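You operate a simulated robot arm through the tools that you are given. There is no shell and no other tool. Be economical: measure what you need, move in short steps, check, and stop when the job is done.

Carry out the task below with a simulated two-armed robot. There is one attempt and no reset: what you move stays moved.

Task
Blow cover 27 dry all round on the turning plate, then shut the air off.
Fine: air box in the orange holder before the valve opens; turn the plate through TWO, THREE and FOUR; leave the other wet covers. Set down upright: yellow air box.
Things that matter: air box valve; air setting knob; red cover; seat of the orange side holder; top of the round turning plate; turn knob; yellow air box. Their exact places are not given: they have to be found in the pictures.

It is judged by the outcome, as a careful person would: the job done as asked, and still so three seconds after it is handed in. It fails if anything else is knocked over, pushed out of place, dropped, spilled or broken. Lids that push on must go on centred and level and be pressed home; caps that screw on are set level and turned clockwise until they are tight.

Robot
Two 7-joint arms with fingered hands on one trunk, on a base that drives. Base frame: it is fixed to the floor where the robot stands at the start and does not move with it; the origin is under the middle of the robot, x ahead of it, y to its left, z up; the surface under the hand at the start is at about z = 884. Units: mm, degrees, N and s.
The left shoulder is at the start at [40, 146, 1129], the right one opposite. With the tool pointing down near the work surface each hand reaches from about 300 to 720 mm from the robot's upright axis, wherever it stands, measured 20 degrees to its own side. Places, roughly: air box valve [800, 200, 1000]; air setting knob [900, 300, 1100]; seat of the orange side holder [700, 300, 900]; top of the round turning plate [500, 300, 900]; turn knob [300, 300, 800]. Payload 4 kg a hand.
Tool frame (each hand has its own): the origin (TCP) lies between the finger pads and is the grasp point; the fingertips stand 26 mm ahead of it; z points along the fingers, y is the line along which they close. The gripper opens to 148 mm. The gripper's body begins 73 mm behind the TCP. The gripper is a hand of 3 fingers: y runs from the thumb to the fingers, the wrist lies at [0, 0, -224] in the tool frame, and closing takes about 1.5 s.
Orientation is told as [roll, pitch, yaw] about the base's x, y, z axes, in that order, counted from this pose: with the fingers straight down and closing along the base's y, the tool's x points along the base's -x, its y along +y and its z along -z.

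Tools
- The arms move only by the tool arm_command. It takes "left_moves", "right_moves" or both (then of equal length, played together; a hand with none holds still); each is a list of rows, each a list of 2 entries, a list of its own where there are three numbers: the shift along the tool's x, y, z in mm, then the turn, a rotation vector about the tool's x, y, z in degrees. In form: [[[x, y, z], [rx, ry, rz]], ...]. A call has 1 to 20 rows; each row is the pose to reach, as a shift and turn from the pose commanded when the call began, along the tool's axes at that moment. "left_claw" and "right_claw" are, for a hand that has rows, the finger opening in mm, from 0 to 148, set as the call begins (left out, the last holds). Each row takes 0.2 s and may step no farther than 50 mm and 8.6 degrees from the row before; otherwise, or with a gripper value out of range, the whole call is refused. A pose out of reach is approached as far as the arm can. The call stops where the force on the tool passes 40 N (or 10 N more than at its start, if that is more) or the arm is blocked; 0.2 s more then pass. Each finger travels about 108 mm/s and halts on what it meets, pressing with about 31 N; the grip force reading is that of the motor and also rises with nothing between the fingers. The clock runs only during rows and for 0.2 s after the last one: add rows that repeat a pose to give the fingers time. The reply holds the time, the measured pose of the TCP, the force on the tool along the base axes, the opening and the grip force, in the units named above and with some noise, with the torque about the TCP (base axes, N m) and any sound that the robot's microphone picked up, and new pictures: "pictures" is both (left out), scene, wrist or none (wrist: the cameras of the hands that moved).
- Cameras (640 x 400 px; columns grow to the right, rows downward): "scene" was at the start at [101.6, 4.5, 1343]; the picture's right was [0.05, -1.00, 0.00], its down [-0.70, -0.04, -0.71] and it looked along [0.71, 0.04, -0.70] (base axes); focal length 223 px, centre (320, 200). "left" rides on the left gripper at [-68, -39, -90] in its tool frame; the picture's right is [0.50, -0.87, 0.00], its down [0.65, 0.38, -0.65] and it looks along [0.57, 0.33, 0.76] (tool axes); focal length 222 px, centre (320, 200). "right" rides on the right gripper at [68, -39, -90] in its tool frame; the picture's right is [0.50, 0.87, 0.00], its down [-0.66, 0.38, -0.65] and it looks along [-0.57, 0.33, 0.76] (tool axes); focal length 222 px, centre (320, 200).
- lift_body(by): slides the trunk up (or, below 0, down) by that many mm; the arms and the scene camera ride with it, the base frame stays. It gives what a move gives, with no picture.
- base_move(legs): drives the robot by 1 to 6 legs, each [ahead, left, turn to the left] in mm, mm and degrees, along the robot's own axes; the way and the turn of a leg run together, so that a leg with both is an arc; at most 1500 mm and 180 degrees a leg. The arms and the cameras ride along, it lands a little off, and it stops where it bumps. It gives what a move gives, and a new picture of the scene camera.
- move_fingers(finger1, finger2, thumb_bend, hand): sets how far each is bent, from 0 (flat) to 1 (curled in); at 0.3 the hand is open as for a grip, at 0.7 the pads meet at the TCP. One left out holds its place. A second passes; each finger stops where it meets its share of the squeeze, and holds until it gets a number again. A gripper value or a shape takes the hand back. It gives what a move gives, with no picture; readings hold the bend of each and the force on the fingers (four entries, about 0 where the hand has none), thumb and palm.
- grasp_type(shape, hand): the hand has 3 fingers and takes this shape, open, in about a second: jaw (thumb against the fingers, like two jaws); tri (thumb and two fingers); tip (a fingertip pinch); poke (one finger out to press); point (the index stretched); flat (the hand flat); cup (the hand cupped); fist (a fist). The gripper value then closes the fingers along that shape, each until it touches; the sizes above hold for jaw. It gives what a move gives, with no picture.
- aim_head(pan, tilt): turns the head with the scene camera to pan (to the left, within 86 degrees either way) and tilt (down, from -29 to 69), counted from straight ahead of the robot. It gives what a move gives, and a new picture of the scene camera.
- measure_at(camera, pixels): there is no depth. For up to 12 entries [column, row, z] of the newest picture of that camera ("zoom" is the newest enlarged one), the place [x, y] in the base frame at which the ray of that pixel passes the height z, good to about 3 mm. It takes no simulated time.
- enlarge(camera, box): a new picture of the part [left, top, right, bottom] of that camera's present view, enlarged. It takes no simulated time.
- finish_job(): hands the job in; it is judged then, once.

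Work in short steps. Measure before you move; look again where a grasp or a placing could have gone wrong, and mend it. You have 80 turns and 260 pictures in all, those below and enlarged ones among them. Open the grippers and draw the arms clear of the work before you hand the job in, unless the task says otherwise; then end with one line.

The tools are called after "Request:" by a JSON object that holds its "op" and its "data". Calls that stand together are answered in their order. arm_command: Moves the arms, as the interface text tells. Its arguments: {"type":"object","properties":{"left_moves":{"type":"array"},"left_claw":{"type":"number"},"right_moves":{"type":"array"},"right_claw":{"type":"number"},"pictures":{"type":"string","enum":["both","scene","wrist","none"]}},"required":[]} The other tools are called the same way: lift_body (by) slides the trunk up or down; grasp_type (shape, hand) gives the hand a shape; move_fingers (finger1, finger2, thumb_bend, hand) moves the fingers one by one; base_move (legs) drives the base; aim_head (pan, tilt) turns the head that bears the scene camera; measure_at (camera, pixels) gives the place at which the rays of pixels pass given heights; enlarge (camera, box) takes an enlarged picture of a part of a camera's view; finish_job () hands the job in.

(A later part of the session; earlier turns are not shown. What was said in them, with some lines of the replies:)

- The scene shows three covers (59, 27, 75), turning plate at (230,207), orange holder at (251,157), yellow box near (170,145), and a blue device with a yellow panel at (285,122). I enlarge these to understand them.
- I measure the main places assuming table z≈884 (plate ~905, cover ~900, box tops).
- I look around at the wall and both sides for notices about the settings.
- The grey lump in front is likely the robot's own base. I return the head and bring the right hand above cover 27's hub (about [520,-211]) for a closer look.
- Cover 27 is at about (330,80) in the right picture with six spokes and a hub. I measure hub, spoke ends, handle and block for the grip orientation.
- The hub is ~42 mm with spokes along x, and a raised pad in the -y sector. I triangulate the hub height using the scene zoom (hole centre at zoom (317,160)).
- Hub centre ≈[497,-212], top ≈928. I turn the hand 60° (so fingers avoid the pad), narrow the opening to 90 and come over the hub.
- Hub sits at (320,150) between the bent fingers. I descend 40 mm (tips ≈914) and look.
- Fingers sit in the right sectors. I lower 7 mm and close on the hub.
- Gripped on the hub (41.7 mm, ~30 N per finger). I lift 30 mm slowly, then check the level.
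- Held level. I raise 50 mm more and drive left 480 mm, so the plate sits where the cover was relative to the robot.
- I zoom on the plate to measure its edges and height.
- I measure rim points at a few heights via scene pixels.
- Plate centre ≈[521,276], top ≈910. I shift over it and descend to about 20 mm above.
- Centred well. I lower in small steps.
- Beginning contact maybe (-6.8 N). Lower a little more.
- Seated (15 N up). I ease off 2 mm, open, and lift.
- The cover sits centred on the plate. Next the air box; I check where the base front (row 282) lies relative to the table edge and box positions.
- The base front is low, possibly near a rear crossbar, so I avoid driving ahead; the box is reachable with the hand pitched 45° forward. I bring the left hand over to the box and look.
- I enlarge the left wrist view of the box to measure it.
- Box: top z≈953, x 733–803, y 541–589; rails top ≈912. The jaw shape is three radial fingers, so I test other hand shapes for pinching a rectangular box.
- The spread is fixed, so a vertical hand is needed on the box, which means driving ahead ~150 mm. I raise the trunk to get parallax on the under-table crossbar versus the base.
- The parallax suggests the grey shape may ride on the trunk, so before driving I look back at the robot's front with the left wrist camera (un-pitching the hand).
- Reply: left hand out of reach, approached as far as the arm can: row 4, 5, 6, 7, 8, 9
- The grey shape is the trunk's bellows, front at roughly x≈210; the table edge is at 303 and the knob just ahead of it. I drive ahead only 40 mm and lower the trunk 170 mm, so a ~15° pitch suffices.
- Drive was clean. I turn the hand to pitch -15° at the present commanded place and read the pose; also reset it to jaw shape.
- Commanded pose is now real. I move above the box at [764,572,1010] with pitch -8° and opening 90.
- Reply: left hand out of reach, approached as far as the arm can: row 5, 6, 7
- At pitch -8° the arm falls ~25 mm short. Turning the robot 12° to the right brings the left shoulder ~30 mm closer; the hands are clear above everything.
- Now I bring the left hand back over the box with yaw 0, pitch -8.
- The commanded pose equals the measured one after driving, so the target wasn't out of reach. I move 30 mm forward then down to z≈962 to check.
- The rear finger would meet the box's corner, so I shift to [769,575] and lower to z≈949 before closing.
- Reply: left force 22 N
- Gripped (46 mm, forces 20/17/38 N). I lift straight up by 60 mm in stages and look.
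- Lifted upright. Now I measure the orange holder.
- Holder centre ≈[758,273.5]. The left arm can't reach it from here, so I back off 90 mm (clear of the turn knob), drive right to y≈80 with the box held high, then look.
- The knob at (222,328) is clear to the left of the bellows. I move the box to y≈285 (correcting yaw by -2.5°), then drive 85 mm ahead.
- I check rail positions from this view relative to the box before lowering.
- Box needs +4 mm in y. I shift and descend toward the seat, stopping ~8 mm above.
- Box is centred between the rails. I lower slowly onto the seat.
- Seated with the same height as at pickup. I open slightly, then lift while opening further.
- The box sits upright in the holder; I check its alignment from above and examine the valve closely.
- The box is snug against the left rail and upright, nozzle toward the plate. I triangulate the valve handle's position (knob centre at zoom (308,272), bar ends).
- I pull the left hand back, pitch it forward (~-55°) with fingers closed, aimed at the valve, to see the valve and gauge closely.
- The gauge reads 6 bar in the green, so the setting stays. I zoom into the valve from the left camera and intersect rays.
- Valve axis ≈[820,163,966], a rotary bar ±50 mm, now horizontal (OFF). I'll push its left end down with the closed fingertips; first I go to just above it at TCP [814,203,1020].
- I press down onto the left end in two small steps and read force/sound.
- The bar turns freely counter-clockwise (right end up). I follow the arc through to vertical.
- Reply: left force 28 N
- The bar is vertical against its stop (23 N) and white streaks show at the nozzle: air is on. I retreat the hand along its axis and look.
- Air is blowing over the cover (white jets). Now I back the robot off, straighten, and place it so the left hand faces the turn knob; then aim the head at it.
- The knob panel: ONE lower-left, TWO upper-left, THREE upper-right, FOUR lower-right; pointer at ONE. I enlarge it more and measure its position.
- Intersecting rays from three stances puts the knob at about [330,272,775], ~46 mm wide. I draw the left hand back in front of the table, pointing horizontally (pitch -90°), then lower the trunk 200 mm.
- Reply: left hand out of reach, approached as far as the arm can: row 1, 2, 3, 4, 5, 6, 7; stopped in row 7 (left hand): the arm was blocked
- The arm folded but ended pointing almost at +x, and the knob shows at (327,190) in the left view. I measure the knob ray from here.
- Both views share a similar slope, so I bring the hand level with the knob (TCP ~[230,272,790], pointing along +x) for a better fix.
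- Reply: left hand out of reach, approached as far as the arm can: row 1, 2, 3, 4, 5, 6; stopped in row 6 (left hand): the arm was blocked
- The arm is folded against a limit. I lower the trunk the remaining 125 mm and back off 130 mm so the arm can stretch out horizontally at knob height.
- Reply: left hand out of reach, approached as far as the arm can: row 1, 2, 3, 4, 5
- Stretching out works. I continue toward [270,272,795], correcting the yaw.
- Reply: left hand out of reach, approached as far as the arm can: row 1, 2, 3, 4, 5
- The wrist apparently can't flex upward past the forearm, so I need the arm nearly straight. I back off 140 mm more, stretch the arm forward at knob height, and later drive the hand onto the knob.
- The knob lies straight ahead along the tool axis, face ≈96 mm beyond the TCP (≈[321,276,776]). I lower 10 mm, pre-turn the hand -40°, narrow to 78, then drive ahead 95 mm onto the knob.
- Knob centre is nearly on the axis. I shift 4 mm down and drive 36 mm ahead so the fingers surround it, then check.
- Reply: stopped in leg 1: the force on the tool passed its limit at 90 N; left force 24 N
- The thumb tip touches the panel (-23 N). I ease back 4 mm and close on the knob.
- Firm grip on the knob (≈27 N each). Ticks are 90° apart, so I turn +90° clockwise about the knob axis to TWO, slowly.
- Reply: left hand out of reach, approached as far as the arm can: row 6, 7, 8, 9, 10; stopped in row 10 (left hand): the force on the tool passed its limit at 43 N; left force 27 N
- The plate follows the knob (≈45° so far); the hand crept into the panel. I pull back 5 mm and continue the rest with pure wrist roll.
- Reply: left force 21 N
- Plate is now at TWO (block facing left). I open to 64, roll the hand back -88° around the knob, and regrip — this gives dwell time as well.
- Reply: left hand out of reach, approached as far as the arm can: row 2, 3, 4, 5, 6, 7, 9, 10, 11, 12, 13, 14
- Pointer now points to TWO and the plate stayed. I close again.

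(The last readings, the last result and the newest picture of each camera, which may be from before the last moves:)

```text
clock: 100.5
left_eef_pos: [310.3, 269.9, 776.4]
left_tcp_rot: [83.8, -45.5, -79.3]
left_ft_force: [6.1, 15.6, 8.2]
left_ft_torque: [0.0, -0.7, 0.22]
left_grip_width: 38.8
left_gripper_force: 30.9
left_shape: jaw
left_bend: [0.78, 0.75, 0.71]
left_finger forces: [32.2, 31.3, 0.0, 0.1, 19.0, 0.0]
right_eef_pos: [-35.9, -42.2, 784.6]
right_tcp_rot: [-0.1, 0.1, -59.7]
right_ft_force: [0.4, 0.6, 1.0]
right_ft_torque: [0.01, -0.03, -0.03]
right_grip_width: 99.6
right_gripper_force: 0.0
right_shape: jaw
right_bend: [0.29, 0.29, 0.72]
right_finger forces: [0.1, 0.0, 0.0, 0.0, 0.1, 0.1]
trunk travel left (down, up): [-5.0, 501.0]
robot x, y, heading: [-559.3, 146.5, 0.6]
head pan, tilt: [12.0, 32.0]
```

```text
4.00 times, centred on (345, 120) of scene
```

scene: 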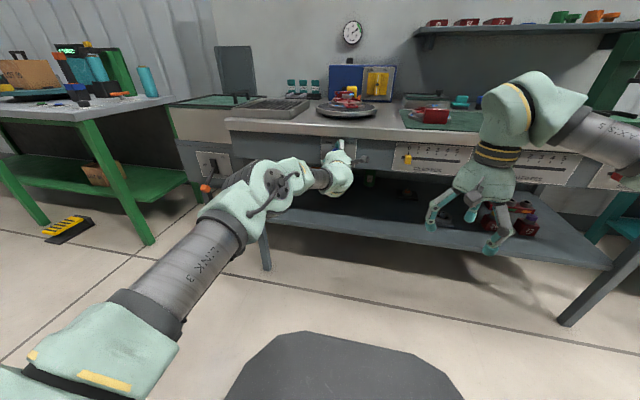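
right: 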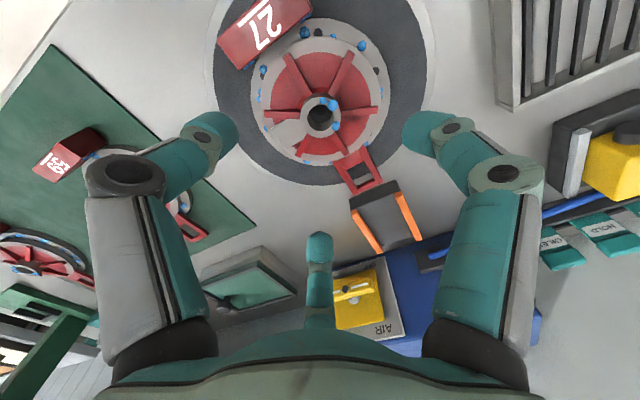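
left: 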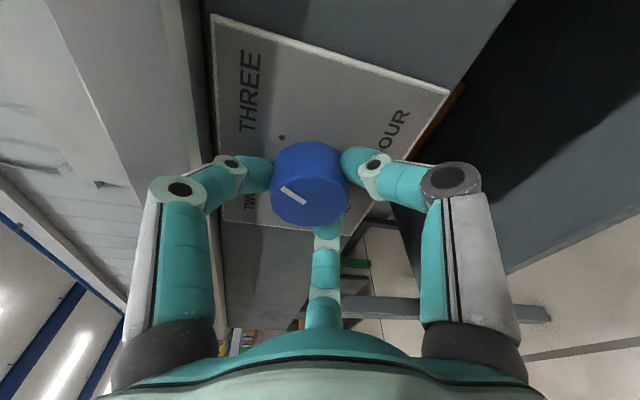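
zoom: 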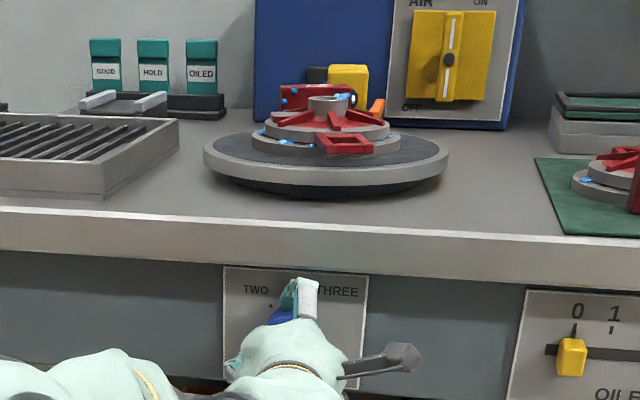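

Near THREE but the loop looks ~10° short of facing front. I turn 10° further and look at the plate and pointer.

Request:
{"op": "arm_command", "data": {"left_moves": [[[0, 0, 0], [0, 0, 4]], [[0, 0, 0], [0, 0, 8]], [[0, 0, 0], [0, 0, 11]], [[0, 0, 0], [0, 0, 11]], [[0, 0, 0], [0, 0, 11]]], "pictures": "wrist"}}

Request:
{"op": "enlarge", "data": {"camera": "scene", "box": [310, 80, 380, 130]}}

```text
clock: 101.7
left_eef_pos: [311.3, 269.8, 775.5]
left_tcp_rot: [84.7, -34.5, -80.6]
left_ft_force: [6.0, 15.5, 7.8]
left_ft_torque: [0.03, -0.71, 0.2]
left_grip_width: 38.5
left_gripper_force: 31.0
left_shape: jaw
left_bend: [0.78, 0.75, 0.71]
left_finger forces: [32.2, 31.7, 0.1, 0.0, 19.6, 0.1]
right_eef_pos: [-35.8, -41.9, 785.8]
right_tcp_rot: [0.0, 0.0, -59.7]
right_ft_force: [0.2, -0.9, 0.4]
right_ft_torque: [0.0, 0.02, -0.01]
right_grip_width: 99.9
right_gripper_force: 0.1
right_shape: jaw
right_bend: [0.29, 0.29, 0.72]
right_finger forces: [0.0, 0.0, 0.1, 0.1, 0.0, 0.0]
trunk travel left (down, up): [-5.0, 501.0]
robot x, y, heading: [-559.1, 142.5, 0.6]
head pan, tilt: [12.0, 32.0]
```

left: 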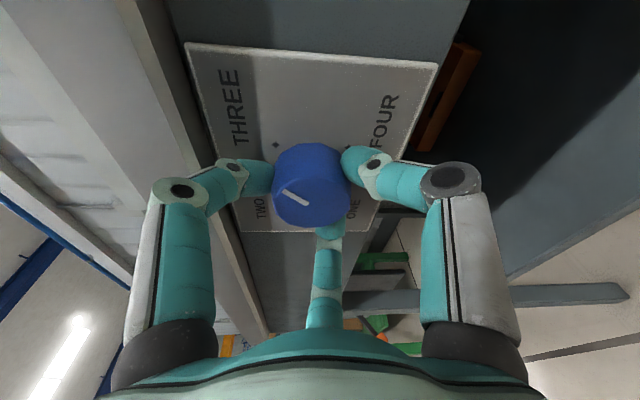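

```text
8.00 times, centred on (345, 105) of scene
```

zoom: 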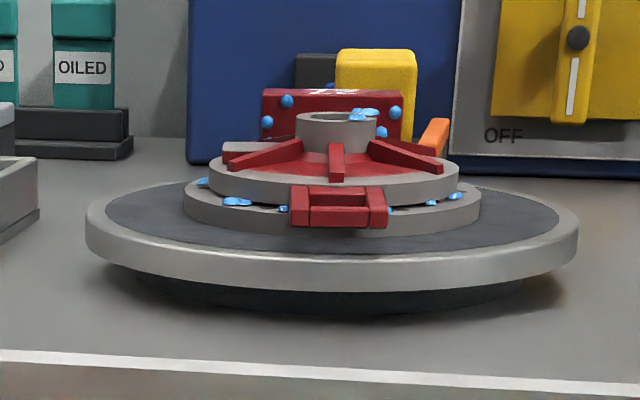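

Loop faces front: THREE reached. I open, roll back -100° around the knob (dwelling), and look closely at the cover.

Request:
{"op": "arm_command", "data": {"left_moves": [[[0, 0, 0], [0, 0, 0]], [[0, 0, -1], [0, 0, 0]], [[0, 0, -1], [0, 0, -8]], [[0, 0, -1], [0, 0, -16]], [[0, 0, -1], [0, 0, -24]], [[0, 0, -1], [0, 0, -32]], [[0, 0, -1], [0, 0, -40]], [[0, 0, -1], [0, 0, -48]], [[0, 0, -1], [0, 0, -56]], [[0, 0, -1], [0, 0, -64]], [[0, 0, -1], [0, 0, -72]], [[0, 0, -1], [0, 0, -80]], [[0, 0, -1], [0, 0, -88]], [[0, 0, -1], [0, 0, -96]], [[0, 0, -1], [0, 0, -100]], [[0, 0, -1], [0, 0, -100]]], "left_claw": 64, "pictures": "wrist"}}

Request:
{"op": "enlarge", "data": {"camera": "scene", "box": [320, 85, 370, 125]}}

```text
clock: 105.0
left_eef_pos: [310.8, 265.5, 776.3]
left_tcp_rot: [-83.8, -45.3, 91.9]
left_ft_force: [-13.4, -1.9, -1.7]
left_ft_torque: [0.12, -0.33, -0.4]
left_grip_width: 63.4
left_gripper_force: 0.1
left_shape: jaw
left_bend: [0.39, 0.39, 0.72]
left_finger forces: [0.0, 0.0, 0.0, 0.0, 13.4, 0.1]
left hand out of reach, approached as far as the arm can: row 6, 7, 8, 9, 10, 11, 12, 13, 14, 15, 16
right_eef_pos: [-36.4, -44.0, 785.6]
right_tcp_rot: [-0.1, 0.1, -59.7]
right_ft_force: [0.5, -0.1, -1.1]
right_ft_torque: [-0.02, 0.02, -0.01]
right_grip_width: 99.8
right_gripper_force: 0.1
right_shape: jaw
right_bend: [0.29, 0.29, 0.72]
right_finger forces: [0.0, 0.0, 0.1, 0.1, 0.0, 0.0]
trunk travel left (down, up): [-5.0, 501.0]
robot x, y, heading: [-558.5, 145.3, 0.8]
head pan, tilt: [12.0, 32.0]
```

left: 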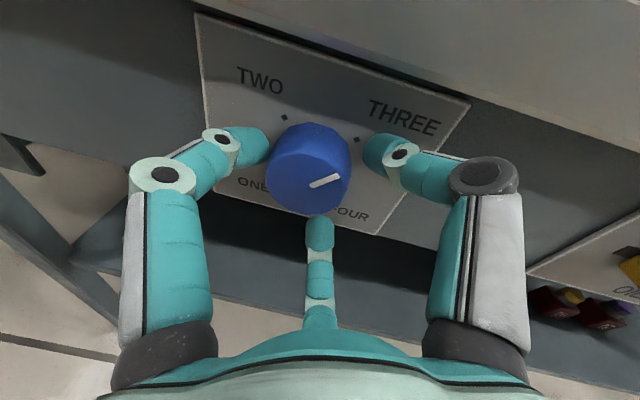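

```text
10.00 times, centred on (345, 105) of scene
```

zoom: 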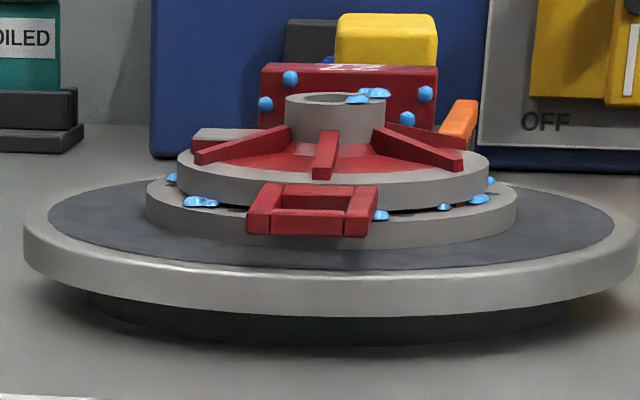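

The pointer sits right at THREE. I regrip and turn a further 92° to FOUR.

Request:
{"op": "arm_command", "data": {"left_moves": [[[0, 0, -3], [0, 0, 0]], [[0, 0, -3], [0, 0, 0]], [[0, 0, -3], [0, 0, 0]], [[0, 0, -3], [0, 0, 0]], [[0, 0, -3], [0, 0, 0]], [[0, 0, -3], [0, 0, 0]]], "left_claw": 20, "pictures": "none"}}

Request:
{"op": "arm_command", "data": {"left_moves": [[[0, 0, 0], [0, 0, 5.2]], [[0, 0, 0], [0, 0, 10.4]], [[0, 0, 0], [0, 0, 15.6]], [[0, 0, 0], [0, 0, 20.8]], [[0, 0, 0], [0, 0, 26]], [[0, 0, 0], [0, 0, 31]], [[0, 0, 0], [0, 0, 36]], [[0, 0, 0], [0, 0, 41]], [[0, 0, 0], [0, 0, 46]], [[0, 0, 0], [0, 0, 51]], [[0, 0, 0], [0, 0, 56]], [[0, 0, 0], [0, 0, 61]], [[0, 0, 0], [0, 0, 66]], [[0, 0, 0], [0, 0, 71]], [[0, 0, 0], [0, 0, 77]], [[0, 0, 0], [0, 0, 83]], [[0, 0, 0], [0, 0, 89]], [[0, 0, 0], [0, 0, 95]], [[0, 0, 0], [0, 0, 98]], [[0, 0, 0], [0, 0, 98]]], "pictures": "wrist"}}

Request:
{"op": "enlarge", "data": {"camera": "scene", "box": [310, 80, 380, 130]}}

```text
clock: 106.5
left_eef_pos: [310.7, 266.4, 777.6]
left_tcp_rot: [-83.9, -45.3, 92.3]
left_ft_force: [4.5, 8.6, 6.3]
left_ft_torque: [-0.01, -0.27, 0.12]
left_grip_width: 39.7
left_gripper_force: 30.9
left_shape: jaw
left_bend: [0.45, 0.76, 0.69]
left_finger forces: [32.6, 23.7, 0.0, 0.1, 27.4, 0.1]
right_eef_pos: [-35.7, -43.0, 785.7]
right_tcp_rot: [-0.1, 0.1, -59.7]
right_ft_force: [0.3, 0.1, 1.3]
right_ft_torque: [-0.04, 0.02, 0.01]
right_grip_width: 99.8
right_gripper_force: 0.0
right_shape: jaw
right_bend: [0.29, 0.29, 0.72]
right_finger forces: [0.0, 0.0, 0.1, 0.1, 0.0, 0.0]
trunk travel left (down, up): [-5.0, 501.0]
robot x, y, heading: [-560.5, 152.4, 0.5]
head pan, tilt: [12.0, 32.0]
```

```text
clock: 110.7
left_eef_pos: [311.7, 269.0, 775.7]
left_tcp_rot: [84.6, -36.5, -80.4]
left_ft_force: [7.9, 16.2, 5.6]
left_ft_torque: [0.0, -0.63, 0.23]
left_grip_width: 36.7
left_gripper_force: 31.0
left_shape: jaw
left_bend: [0.78, 0.51, 0.69]
left_finger forces: [31.4, 32.0, 0.1, 0.0, 20.8, 0.0]
right_eef_pos: [-34.0, -42.6, 786.5]
right_tcp_rot: [-0.3, 0.1, -59.6]
right_ft_force: [0.3, -0.8, 0.0]
right_ft_torque: [-0.02, 0.0, -0.01]
right_grip_width: 99.6
right_gripper_force: 0.1
right_shape: jaw
right_bend: [0.29, 0.29, 0.72]
right_finger forces: [0.0, 0.0, 0.1, 0.1, 0.0, 0.0]
trunk travel left (down, up): [-5.0, 501.0]
robot x, y, heading: [-558.3, 147.9, 0.4]
head pan, tilt: [12.0, 32.0]
```

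left: 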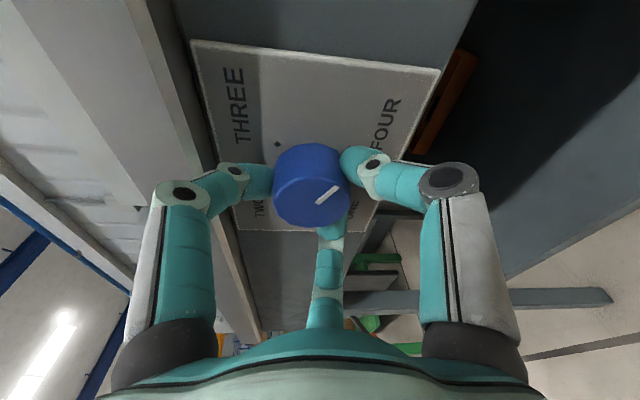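

```text
8.00 times, centred on (345, 105) of scene
```

zoom: 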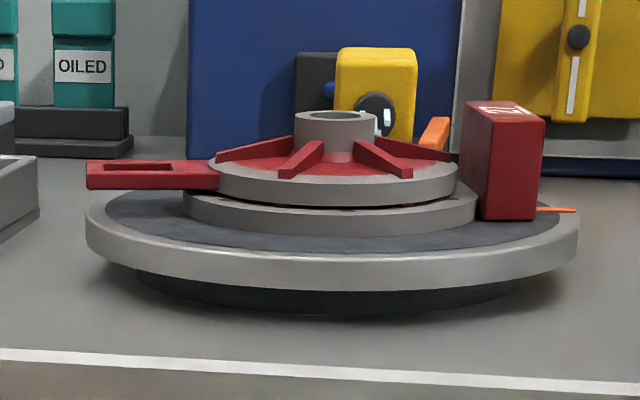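

FOUR reached and every drop on cover 27 is gone. I release the knob, back off, raise the trunk and pitch the left hand (closed) for pushing the valve shut.

Request:
{"op": "arm_command", "data": {"left_moves": [[[0, 0, 0], [0, 0, 0]], [[0, 0, 0], [0, 0, 0]], [[0, 0, -1], [0, 0, 0]], [[0, 0, -1], [0, 0, 0]]], "left_claw": 80, "pictures": "none"}}

Request:
{"op": "base_move", "data": {"legs": [[-150, 0, 0]]}}

Request:
{"op": "lift_body", "data": {"by": 325}}

Request:
{"op": "arm_command", "data": {"left_moves": [[[13, -1, -20], [4.5, 2.2, 0]], [[26, -2, -40], [9, 4.4, 0]], [[39, -3, -60], [13.6, 6.6, 0]], [[52, -4, -80], [18.1, 8.8, 0]], [[65, -5, -100], [22.7, 11, 0]], [[77.5, -5, -120.7], [27.2, 13.2, 0]], [[77.5, -5, -120.7], [27.2, 13.2, 0]], [[77.5, -5, -120.7], [27.2, 13.2, 0]]], "left_claw": 0, "pictures": "scene"}}

Request:
{"op": "enlarge", "data": {"camera": "scene", "box": [290, 130, 410, 230]}}

```text
clock: 111.7
left_eef_pos: [309.6, 263.4, 776.6]
left_tcp_rot: [84.6, -36.3, -80.7]
left_ft_force: [-12.2, -2.8, -2.0]
left_ft_torque: [0.15, -0.33, -0.33]
left_grip_width: 77.0
left_gripper_force: 0.3
left_shape: jaw
left_bend: [0.79, 0.35, 0.7]
left_finger forces: [11.4, 0.0, 0.0, 0.0, 0.0, 0.0]
left hand out of reach, approached as far as the arm can: row 3, 4
right_eef_pos: [-36.0, -43.7, 784.8]
right_tcp_rot: [-0.2, 0.1, -59.7]
right_ft_force: [0.0, 0.1, 0.0]
right_ft_torque: [0.0, 0.01, 0.01]
right_grip_width: 99.4
right_gripper_force: 0.1
right_shape: jaw
right_bend: [0.29, 0.29, 0.72]
right_finger forces: [0.1, 0.1, 0.1, 0.1, 0.1, 0.0]
trunk travel left (down, up): [-5.0, 501.0]
robot x, y, heading: [-554.7, 146.9, 0.5]
head pan, tilt: [12.0, 32.0]
```

```text
clock: 113.0
left_eef_pos: [160.3, 265.1, 777.0]
left_tcp_rot: [84.6, -36.4, -80.5]
left_ft_force: [-0.8, 0.8, -0.2]
left_ft_torque: [0.0, -0.03, -0.01]
left_grip_width: 79.4
left_gripper_force: 0.1
left_shape: jaw
left_bend: [0.35, 0.35, 0.7]
left_finger forces: [0.1, 0.0, 0.0, 0.0, 0.0, 0.0]
right_eef_pos: [-185.8, -45.5, 785.6]
right_tcp_rot: [-0.1, 0.1, -59.6]
right_ft_force: [-0.9, -0.3, 0.9]
right_ft_torque: [0.02, 0.01, -0.02]
right_grip_width: 99.7
right_gripper_force: 0.0
right_shape: jaw
right_bend: [0.29, 0.29, 0.72]
right_finger forces: [0.0, 0.1, 0.0, 0.0, 0.0, 0.1]
trunk travel left (down, up): [-5.0, 501.0]
robot x, y, heading: [-707.3, 145.8, 0.7]
head pan, tilt: [12.0, 32.0]
```

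scene: 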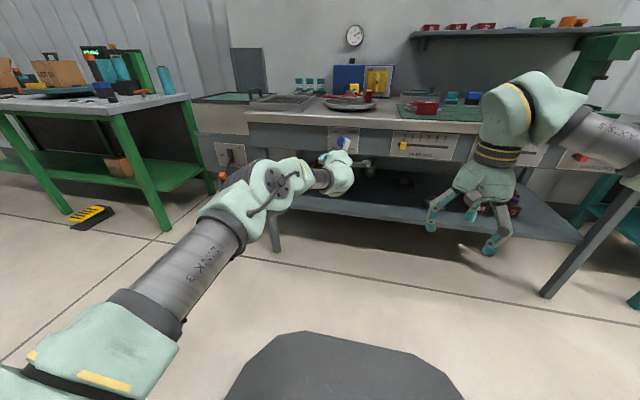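

```text
clock: 116.2
left_eef_pos: [161.3, 265.1, 1099.8]
left_tcp_rot: [84.5, -36.3, -80.4]
left_ft_force: [-0.5, 0.8, -0.8]
left_ft_torque: [-0.01, -0.01, 0.03]
left_grip_width: 79.2
left_gripper_force: 0.0
left_shape: jaw
left_bend: [0.35, 0.35, 0.7]
left_finger forces: [0.0, 0.1, 0.0, 0.0, 0.1, 0.0]
right_eef_pos: [-184.8, -44.4, 1109.5]
right_tcp_rot: [-0.1, 0.1, -59.7]
right_ft_force: [-1.0, 0.1, -0.3]
right_ft_torque: [0.04, 0.0, -0.02]
right_grip_width: 99.5
right_gripper_force: 0.0
right_shape: jaw
right_bend: [0.29, 0.29, 0.72]
right_finger forces: [0.0, 0.1, 0.0, 0.0, 0.0, 0.1]
trunk travel left (down, up): [-330.0, 176.0]
robot x, y, heading: [-706.5, 147.3, 0.8]
head pan, tilt: [12.0, 32.0]
```

```text
clock: 118.0
left_eef_pos: [30.3, 309.4, 1057.8]
left_tcp_rot: [49.1, -31.1, -66.0]
left_ft_force: [0.0, -0.2, -0.6]
left_ft_torque: [-0.01, -0.04, -0.01]
left_grip_width: 0.0
left_gripper_force: 30.9
left_shape: jaw
left_bend: [0.7, 0.7, 0.7]
left_finger forces: [0.1, 0.0, 0.0, 0.0, 0.1, 0.1]
right_eef_pos: [-184.5, -44.0, 1108.2]
right_tcp_rot: [0.0, 0.1, -59.6]
right_ft_force: [-0.3, -0.6, -0.1]
right_ft_torque: [0.01, 0.0, 0.03]
right_grip_width: 99.9
right_gripper_force: 0.1
right_shape: jaw
right_bend: [0.29, 0.29, 0.72]
right_finger forces: [0.0, 0.1, 0.0, 0.1, 0.0, 0.1]
trunk travel left (down, up): [-330.0, 176.0]
robot x, y, heading: [-708.8, 147.9, 0.6]
head pan, tilt: [12.0, 32.0]
```

scene: 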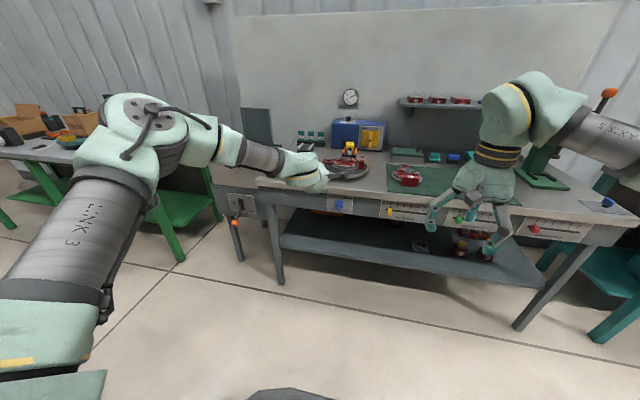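

```text
4.00 times, centred on (350, 180) of scene
```

zoom: 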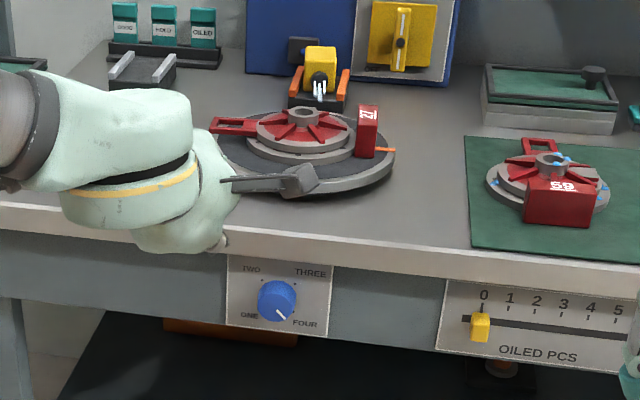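

FOUR confirmed on the dial, cover dry, air still blowing. I drive back to the table with the closed left hand lined up left of the valve.

Request:
{"op": "base_move", "data": {"legs": [[0, -135, -0.6], [712, 0, 0]]}}

Request:
{"op": "aim_head", "data": {"pan": 5, "tilt": 36}}

Request:
{"op": "enlarge", "data": {"camera": "scene", "box": [230, 110, 350, 210]}}

Request:
{"op": "enlarge", "data": {"camera": "left", "box": [0, 0, 640, 400]}}

```text
clock: 122.9
left_eef_pos: [749.7, 170.7, 1058.7]
left_tcp_rot: [49.2, -31.2, -66.1]
left_ft_force: [0.3, 0.2, -0.1]
left_ft_torque: [0.01, 0.01, 0.0]
left_grip_width: 0.1
left_gripper_force: 30.7
left_shape: jaw
left_bend: [0.7, 0.7, 0.7]
left_finger forces: [0.0, 0.0, 0.1, 0.0, 0.0, 0.0]
right_eef_pos: [533.5, -181.4, 1108.7]
right_tcp_rot: [-0.2, 0.0, -59.9]
right_ft_force: [0.2, 0.8, 0.3]
right_ft_torque: [0.01, 0.0, -0.02]
right_grip_width: 99.9
right_gripper_force: 0.0
right_shape: jaw
right_bend: [0.29, 0.29, 0.72]
right_finger forces: [0.0, 0.0, 0.0, 0.0, 0.1, 0.1]
trunk travel left (down, up): [-330.0, 176.0]
robot x, y, heading: [15.9, 13.1, 0.3]
head pan, tilt: [12.0, 32.0]
```

scene: 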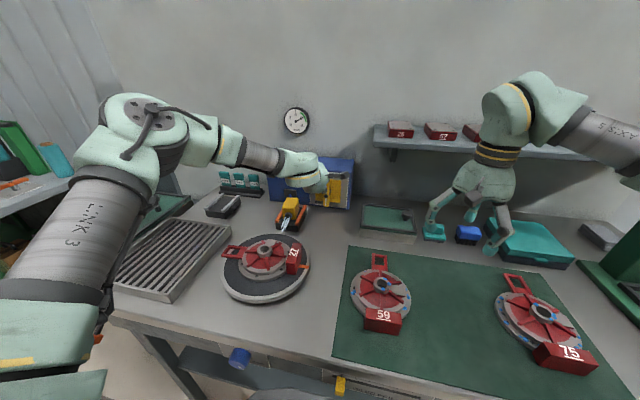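

```text
clock: 123.5
left_eef_pos: [750.0, 169.8, 1059.3]
left_tcp_rot: [49.2, -31.3, -66.2]
left_ft_force: [0.3, -0.4, 0.0]
left_ft_torque: [-0.01, 0.02, 0.01]
left_grip_width: 0.0
left_gripper_force: 30.8
left_shape: jaw
left_bend: [0.7, 0.7, 0.7]
left_finger forces: [0.0, 0.1, 0.0, 0.0, 0.0, 0.1]
right_eef_pos: [534.3, -181.4, 1107.6]
right_tcp_rot: [-0.1, 0.2, -59.9]
right_ft_force: [0.5, 0.8, 0.5]
right_ft_torque: [0.02, 0.02, 0.04]
right_grip_width: 99.8
right_gripper_force: 0.1
right_shape: jaw
right_bend: [0.29, 0.29, 0.72]
right_finger forces: [0.0, 0.1, 0.1, 0.0, 0.1, 0.0]
trunk travel left (down, up): [-330.0, 176.0]
robot x, y, heading: [9.5, 12.8, 0.2]
head pan, tilt: [5.0, 36.0]
```

scene: 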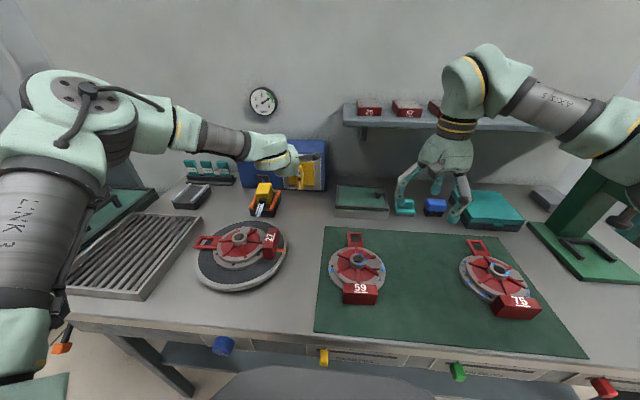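

```text
4.00 times, centred on (290, 160) of scene
```

zoom: 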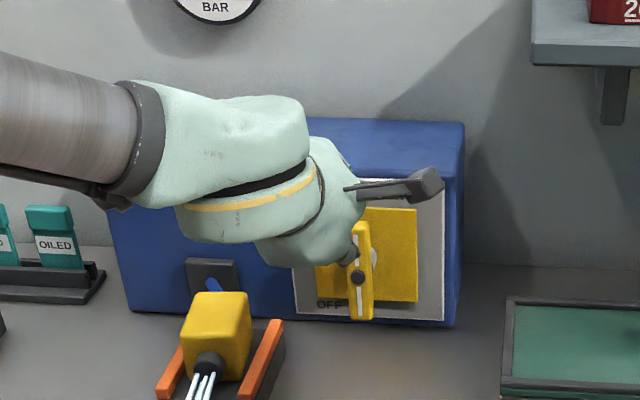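

```text
1.00 times, centred on (320, 200) of left (not enlarged: the box is as wide or as high as the picture)
5 turns are left
```

zoom: 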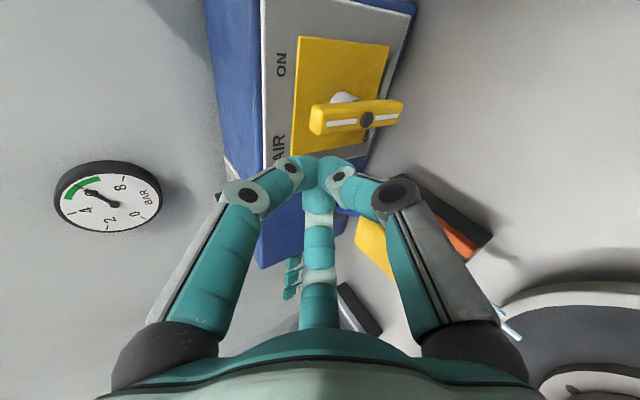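

The hand is just above-left of the vertical bar. I go to the left of its top end and push it clockwise (to -y, then down) back to OFF.

Request:
{"op": "arm_command", "data": {"left_moves": [[[28, 24.3, 29], [0, 0, 0]], [[29.7, 22.3, 61], [0, 0, 0]], [[32, 19.6, 79], [0, 0, 0]], [[23, 14, 78.5], [0, 0, 0]], [[14.5, 7.8, 77.9], [0, 0, 0]], [[7, 4, 76.7], [0, 0, 0]], [[0, 0.4, 75.6], [0, 0, 0]], [[-6.6, -5.4, 75.9], [0, 0, 0]], [[-13.3, -11.2, 76.2], [0, 0, 0]], [[-18, -19, 78.5], [0, 0, 0]], [[-22.8, -27.2, 80.7], [0, 0, 0]], [[-23.6, -34, 84], [0, 0, 0]], [[-24.4, -41.2, 87.4], [0, 0, 0]], [[-23.9, -46, 90.2], [0, 0, 0]], [[-23.9, -46, 90.2], [0, 0, 0]]], "pictures": "wrist"}}

Request:
{"op": "enlarge", "data": {"camera": "scene", "box": [230, 110, 350, 210]}}

```text
clock: 126.7
left_eef_pos: [812.8, 124.2, 996.8]
left_tcp_rot: [49.7, -31.3, -66.4]
left_ft_force: [5.2, 6.0, 22.8]
left_ft_torque: [0.1, -0.38, 0.07]
left_grip_width: 0.1
left_gripper_force: 31.5
left_shape: jaw
left_bend: [0.7, 0.7, 0.7]
left_finger forces: [0.1, 0.1, 0.1, 0.1, 0.0, 0.1]
right_eef_pos: [531.0, -179.7, 1110.2]
right_tcp_rot: [0.0, 0.1, -59.9]
right_ft_force: [0.5, -0.9, -0.4]
right_ft_torque: [-0.04, -0.01, 0.05]
right_grip_width: 99.6
right_gripper_force: 0.0
right_shape: jaw
right_bend: [0.29, 0.29, 0.72]
right_finger forces: [0.1, 0.0, 0.0, 0.1, 0.0, 0.1]
trunk travel left (down, up): [-330.0, 176.0]
robot x, y, heading: [9.3, 13.5, 0.3]
head pan, tilt: [5.0, 36.0]
```

left: 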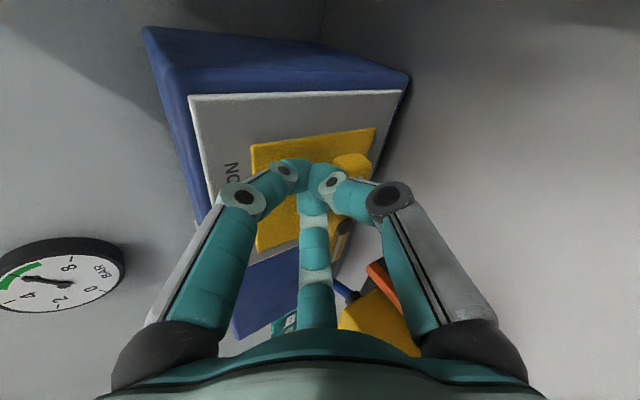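

```text
4.00 times, centred on (290, 160) of scene
4 turns are left
```

zoom: 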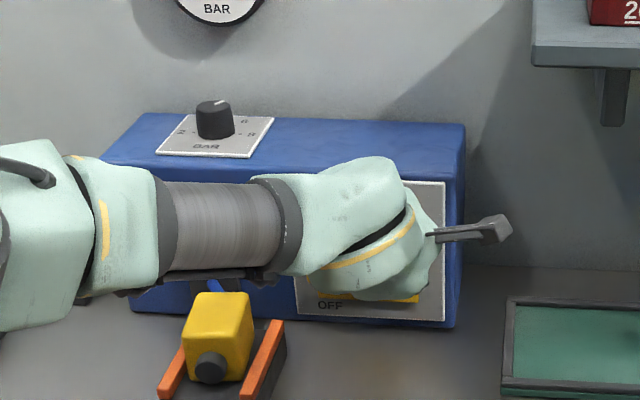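

The bar hit its stop and the jets have gone. I retreat the hand along its axis, back the robot off, open the hand, and check.

Request:
{"op": "arm_command", "data": {"left_moves": [[[0, 0, -10], [0, 0, 0]], [[0, 0, -45], [0, 0, 0]], [[0, 0, -85], [0, 0, 0]], [[0, 0, -125], [0, 0, 0]], [[0, 0, -150], [0, 0, 0]], [[0, 0, -150], [0, 0, 0]]], "pictures": "none"}}

Request:
{"op": "base_move", "data": {"legs": [[-350, 0, 0]]}}

Request:
{"op": "arm_command", "data": {"left_moves": [[[0, 0, 0], [0, 0, 0]], [[0, 0, 0], [0, 0, 0]], [[0, 0, 0], [0, 0, 0]], [[0, 0, 0], [0, 0, 0]], [[0, 0, 0], [0, 0, 0]], [[0, 0, 0], [0, 0, 0]]], "right_moves": [[[0, 0, 0], [0, 0, 0]], [[0, 0, 0], [0, 0, 0]], [[0, 0, 0], [0, 0, 0]], [[0, 0, 0], [0, 0, 0]], [[0, 0, 0], [0, 0, 0]], [[0, 0, 0], [0, 0, 0]]], "left_claw": 140, "right_claw": 140, "pictures": "scene"}}

Request:
{"op": "enlarge", "data": {"camera": "scene", "box": [200, 80, 360, 200]}}

```text
clock: 128.1
left_eef_pos: [688.8, 122.8, 1075.3]
left_tcp_rot: [49.2, -31.2, -66.2]
left_ft_force: [-0.1, -0.7, 0.5]
left_ft_torque: [-0.01, 0.01, 0.01]
left_grip_width: 0.2
left_gripper_force: 31.1
left_shape: jaw
left_bend: [0.7, 0.7, 0.7]
left_finger forces: [0.0, 0.0, 0.1, 0.0, 0.0, 0.0]
right_eef_pos: [533.5, -180.8, 1108.1]
right_tcp_rot: [-0.1, 0.3, -59.9]
right_ft_force: [-0.6, -0.6, 0.1]
right_ft_torque: [0.02, -0.01, 0.0]
right_grip_width: 99.8
right_gripper_force: 0.0
right_shape: jaw
right_bend: [0.29, 0.29, 0.72]
right_finger forces: [0.0, 0.1, 0.0, 0.0, 0.1, 0.0]
trunk travel left (down, up): [-330.0, 176.0]
robot x, y, heading: [9.4, 10.6, 0.3]
head pan, tilt: [5.0, 36.0]
```

```text
clock: 130.4
left_eef_pos: [339.9, 123.4, 1075.1]
left_tcp_rot: [49.2, -31.2, -66.1]
left_ft_force: [0.3, 0.6, 0.1]
left_ft_torque: [0.0, 0.0, 0.04]
left_grip_width: 0.0
left_gripper_force: 31.2
left_shape: jaw
left_bend: [0.7, 0.7, 0.7]
left_finger forces: [0.0, 0.1, 0.0, 0.1, 0.0, 0.0]
right_eef_pos: [185.0, -181.9, 1108.6]
right_tcp_rot: [-0.2, 0.2, -59.7]
right_ft_force: [-0.5, -0.1, 0.1]
right_ft_torque: [0.03, 0.02, -0.01]
right_grip_width: 99.6
right_gripper_force: 0.1
right_shape: jaw
right_bend: [0.29, 0.29, 0.72]
right_finger forces: [0.1, 0.0, 0.0, 0.1, 0.1, 0.1]
trunk travel left (down, up): [-330.0, 176.0]
robot x, y, heading: [-337.5, 11.3, 0.4]
head pan, tilt: [5.0, 36.0]
```

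scene: 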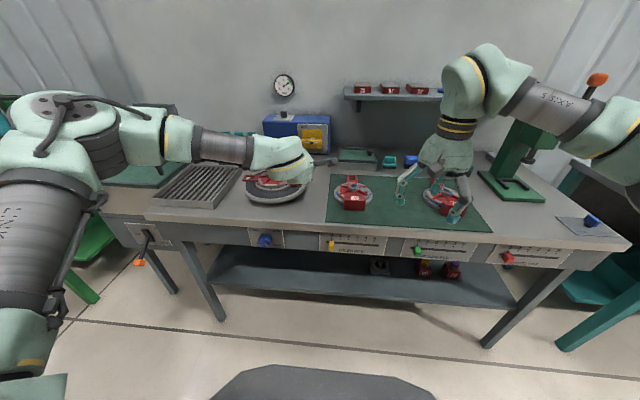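

```text
clock: 131.8
left_eef_pos: [337.2, 125.5, 1074.4]
left_tcp_rot: [49.1, -31.3, -66.0]
left_ft_force: [-0.4, 1.4, 0.3]
left_ft_torque: [0.01, 0.0, -0.02]
left_grip_width: 139.9
left_gripper_force: 0.2
left_shape: jaw
left_bend: [0.27, 0.27, 0.29]
left_finger forces: [0.1, 0.0, 0.0, 0.0, 0.0, 0.0]
right_eef_pos: [183.6, -181.0, 1108.4]
right_tcp_rot: [-0.1, 0.2, -59.7]
right_ft_force: [0.9, 1.2, -0.4]
right_ft_torque: [-0.01, 0.0, 0.03]
right_grip_width: 139.6
right_gripper_force: 0.0
right_shape: jaw
right_bend: [0.26, 0.26, 0.29]
right_finger forces: [0.0, 0.1, 0.1, 0.0, 0.0, 0.0]
trunk travel left (down, up): [-330.0, 176.0]
robot x, y, heading: [-334.8, 5.3, 0.3]
head pan, tilt: [5.0, 36.0]
```

scene: 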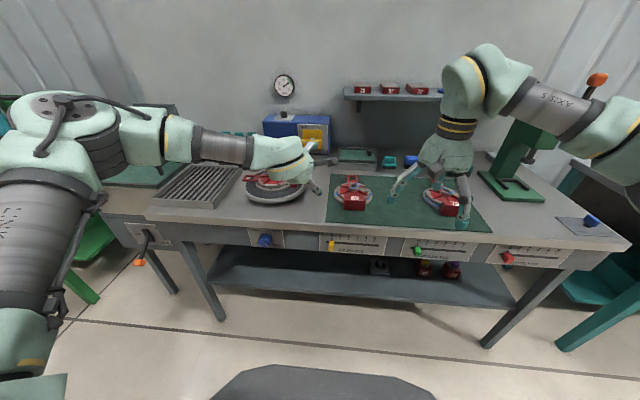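

```text
3.33 times, centred on (280, 140) of scene
3 turns are left
```

zoom: 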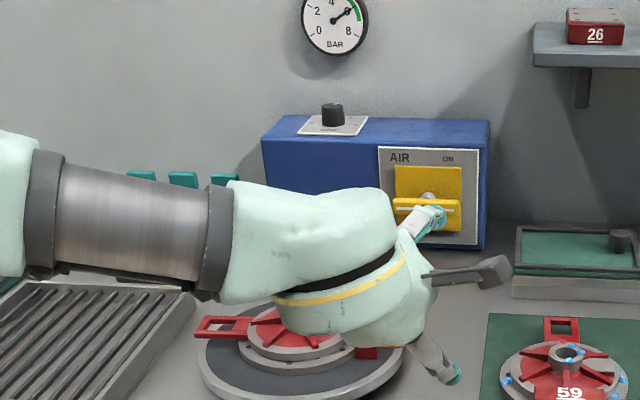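

The valve bar is horizontal (OFF). I back off further so the arms are clear of the table and take a last look.

Request:
{"op": "base_move", "data": {"legs": [[-300, 150, 0]]}}

Request:
{"op": "enlarge", "data": {"camera": "scene", "box": [220, 80, 400, 220]}}

```text
clock: 134.0
left_eef_pos: [34.3, 275.3, 1075.2]
left_tcp_rot: [49.1, -31.1, -65.6]
left_ft_force: [0.0, -0.5, -0.3]
left_ft_torque: [0.01, -0.01, 0.0]
left_grip_width: 139.9
left_gripper_force: 0.1
left_shape: jaw
left_bend: [0.27, 0.27, 0.29]
left_finger forces: [0.0, 0.1, 0.0, 0.1, 0.0, 0.1]
right_eef_pos: [-118.6, -32.1, 1108.5]
right_tcp_rot: [-0.2, 0.2, -59.4]
right_ft_force: [0.3, 1.4, -0.2]
right_ft_torque: [-0.02, -0.04, 0.01]
right_grip_width: 140.0
right_gripper_force: 0.1
right_shape: jaw
right_bend: [0.26, 0.26, 0.29]
right_finger forces: [0.0, 0.0, 0.0, 0.0, 0.0, 0.1]
trunk travel left (down, up): [-330.0, 176.0]
robot x, y, heading: [-642.7, 153.9, 0.8]
head pan, tilt: [5.0, 36.0]
```

scene: 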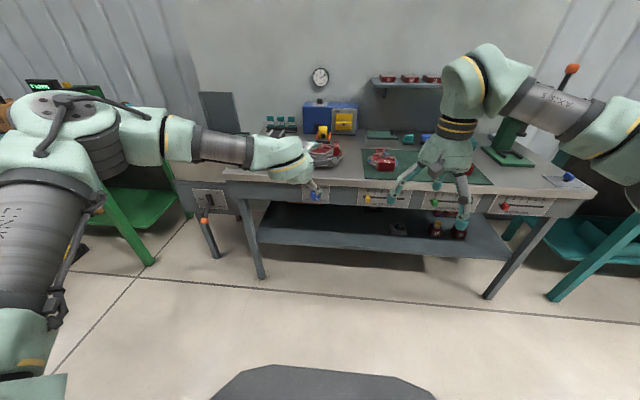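

```text
2.86 times, centred on (310, 150) of scene
2 turns are left
```

zoom: 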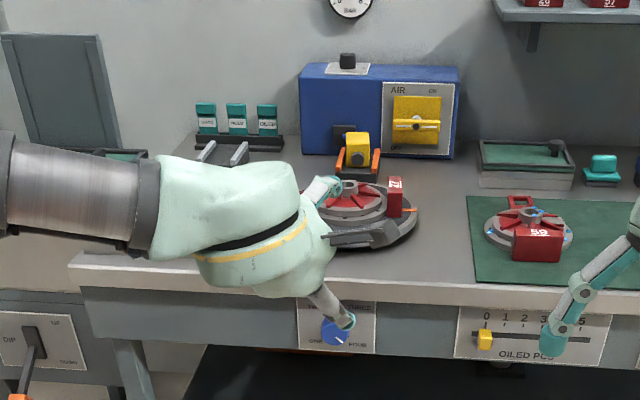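

The valve is OFF with no jets, the air box stands upright in the orange holder, the knob is at FOUR, cover 27 is dry on the plate, and both hands are open and clear. I hand the job in.

Request:
{"op": "finish_job", "data": {}}

```text
The job is handed in.
```

Cover 27 looks dry all round on the turning plate. I turned the plate through TWO, THREE and FOUR, and shut the air off. The yellow air box is upright in the orange holder, where I put it before opening the valve, and I left the other wet covers alone.
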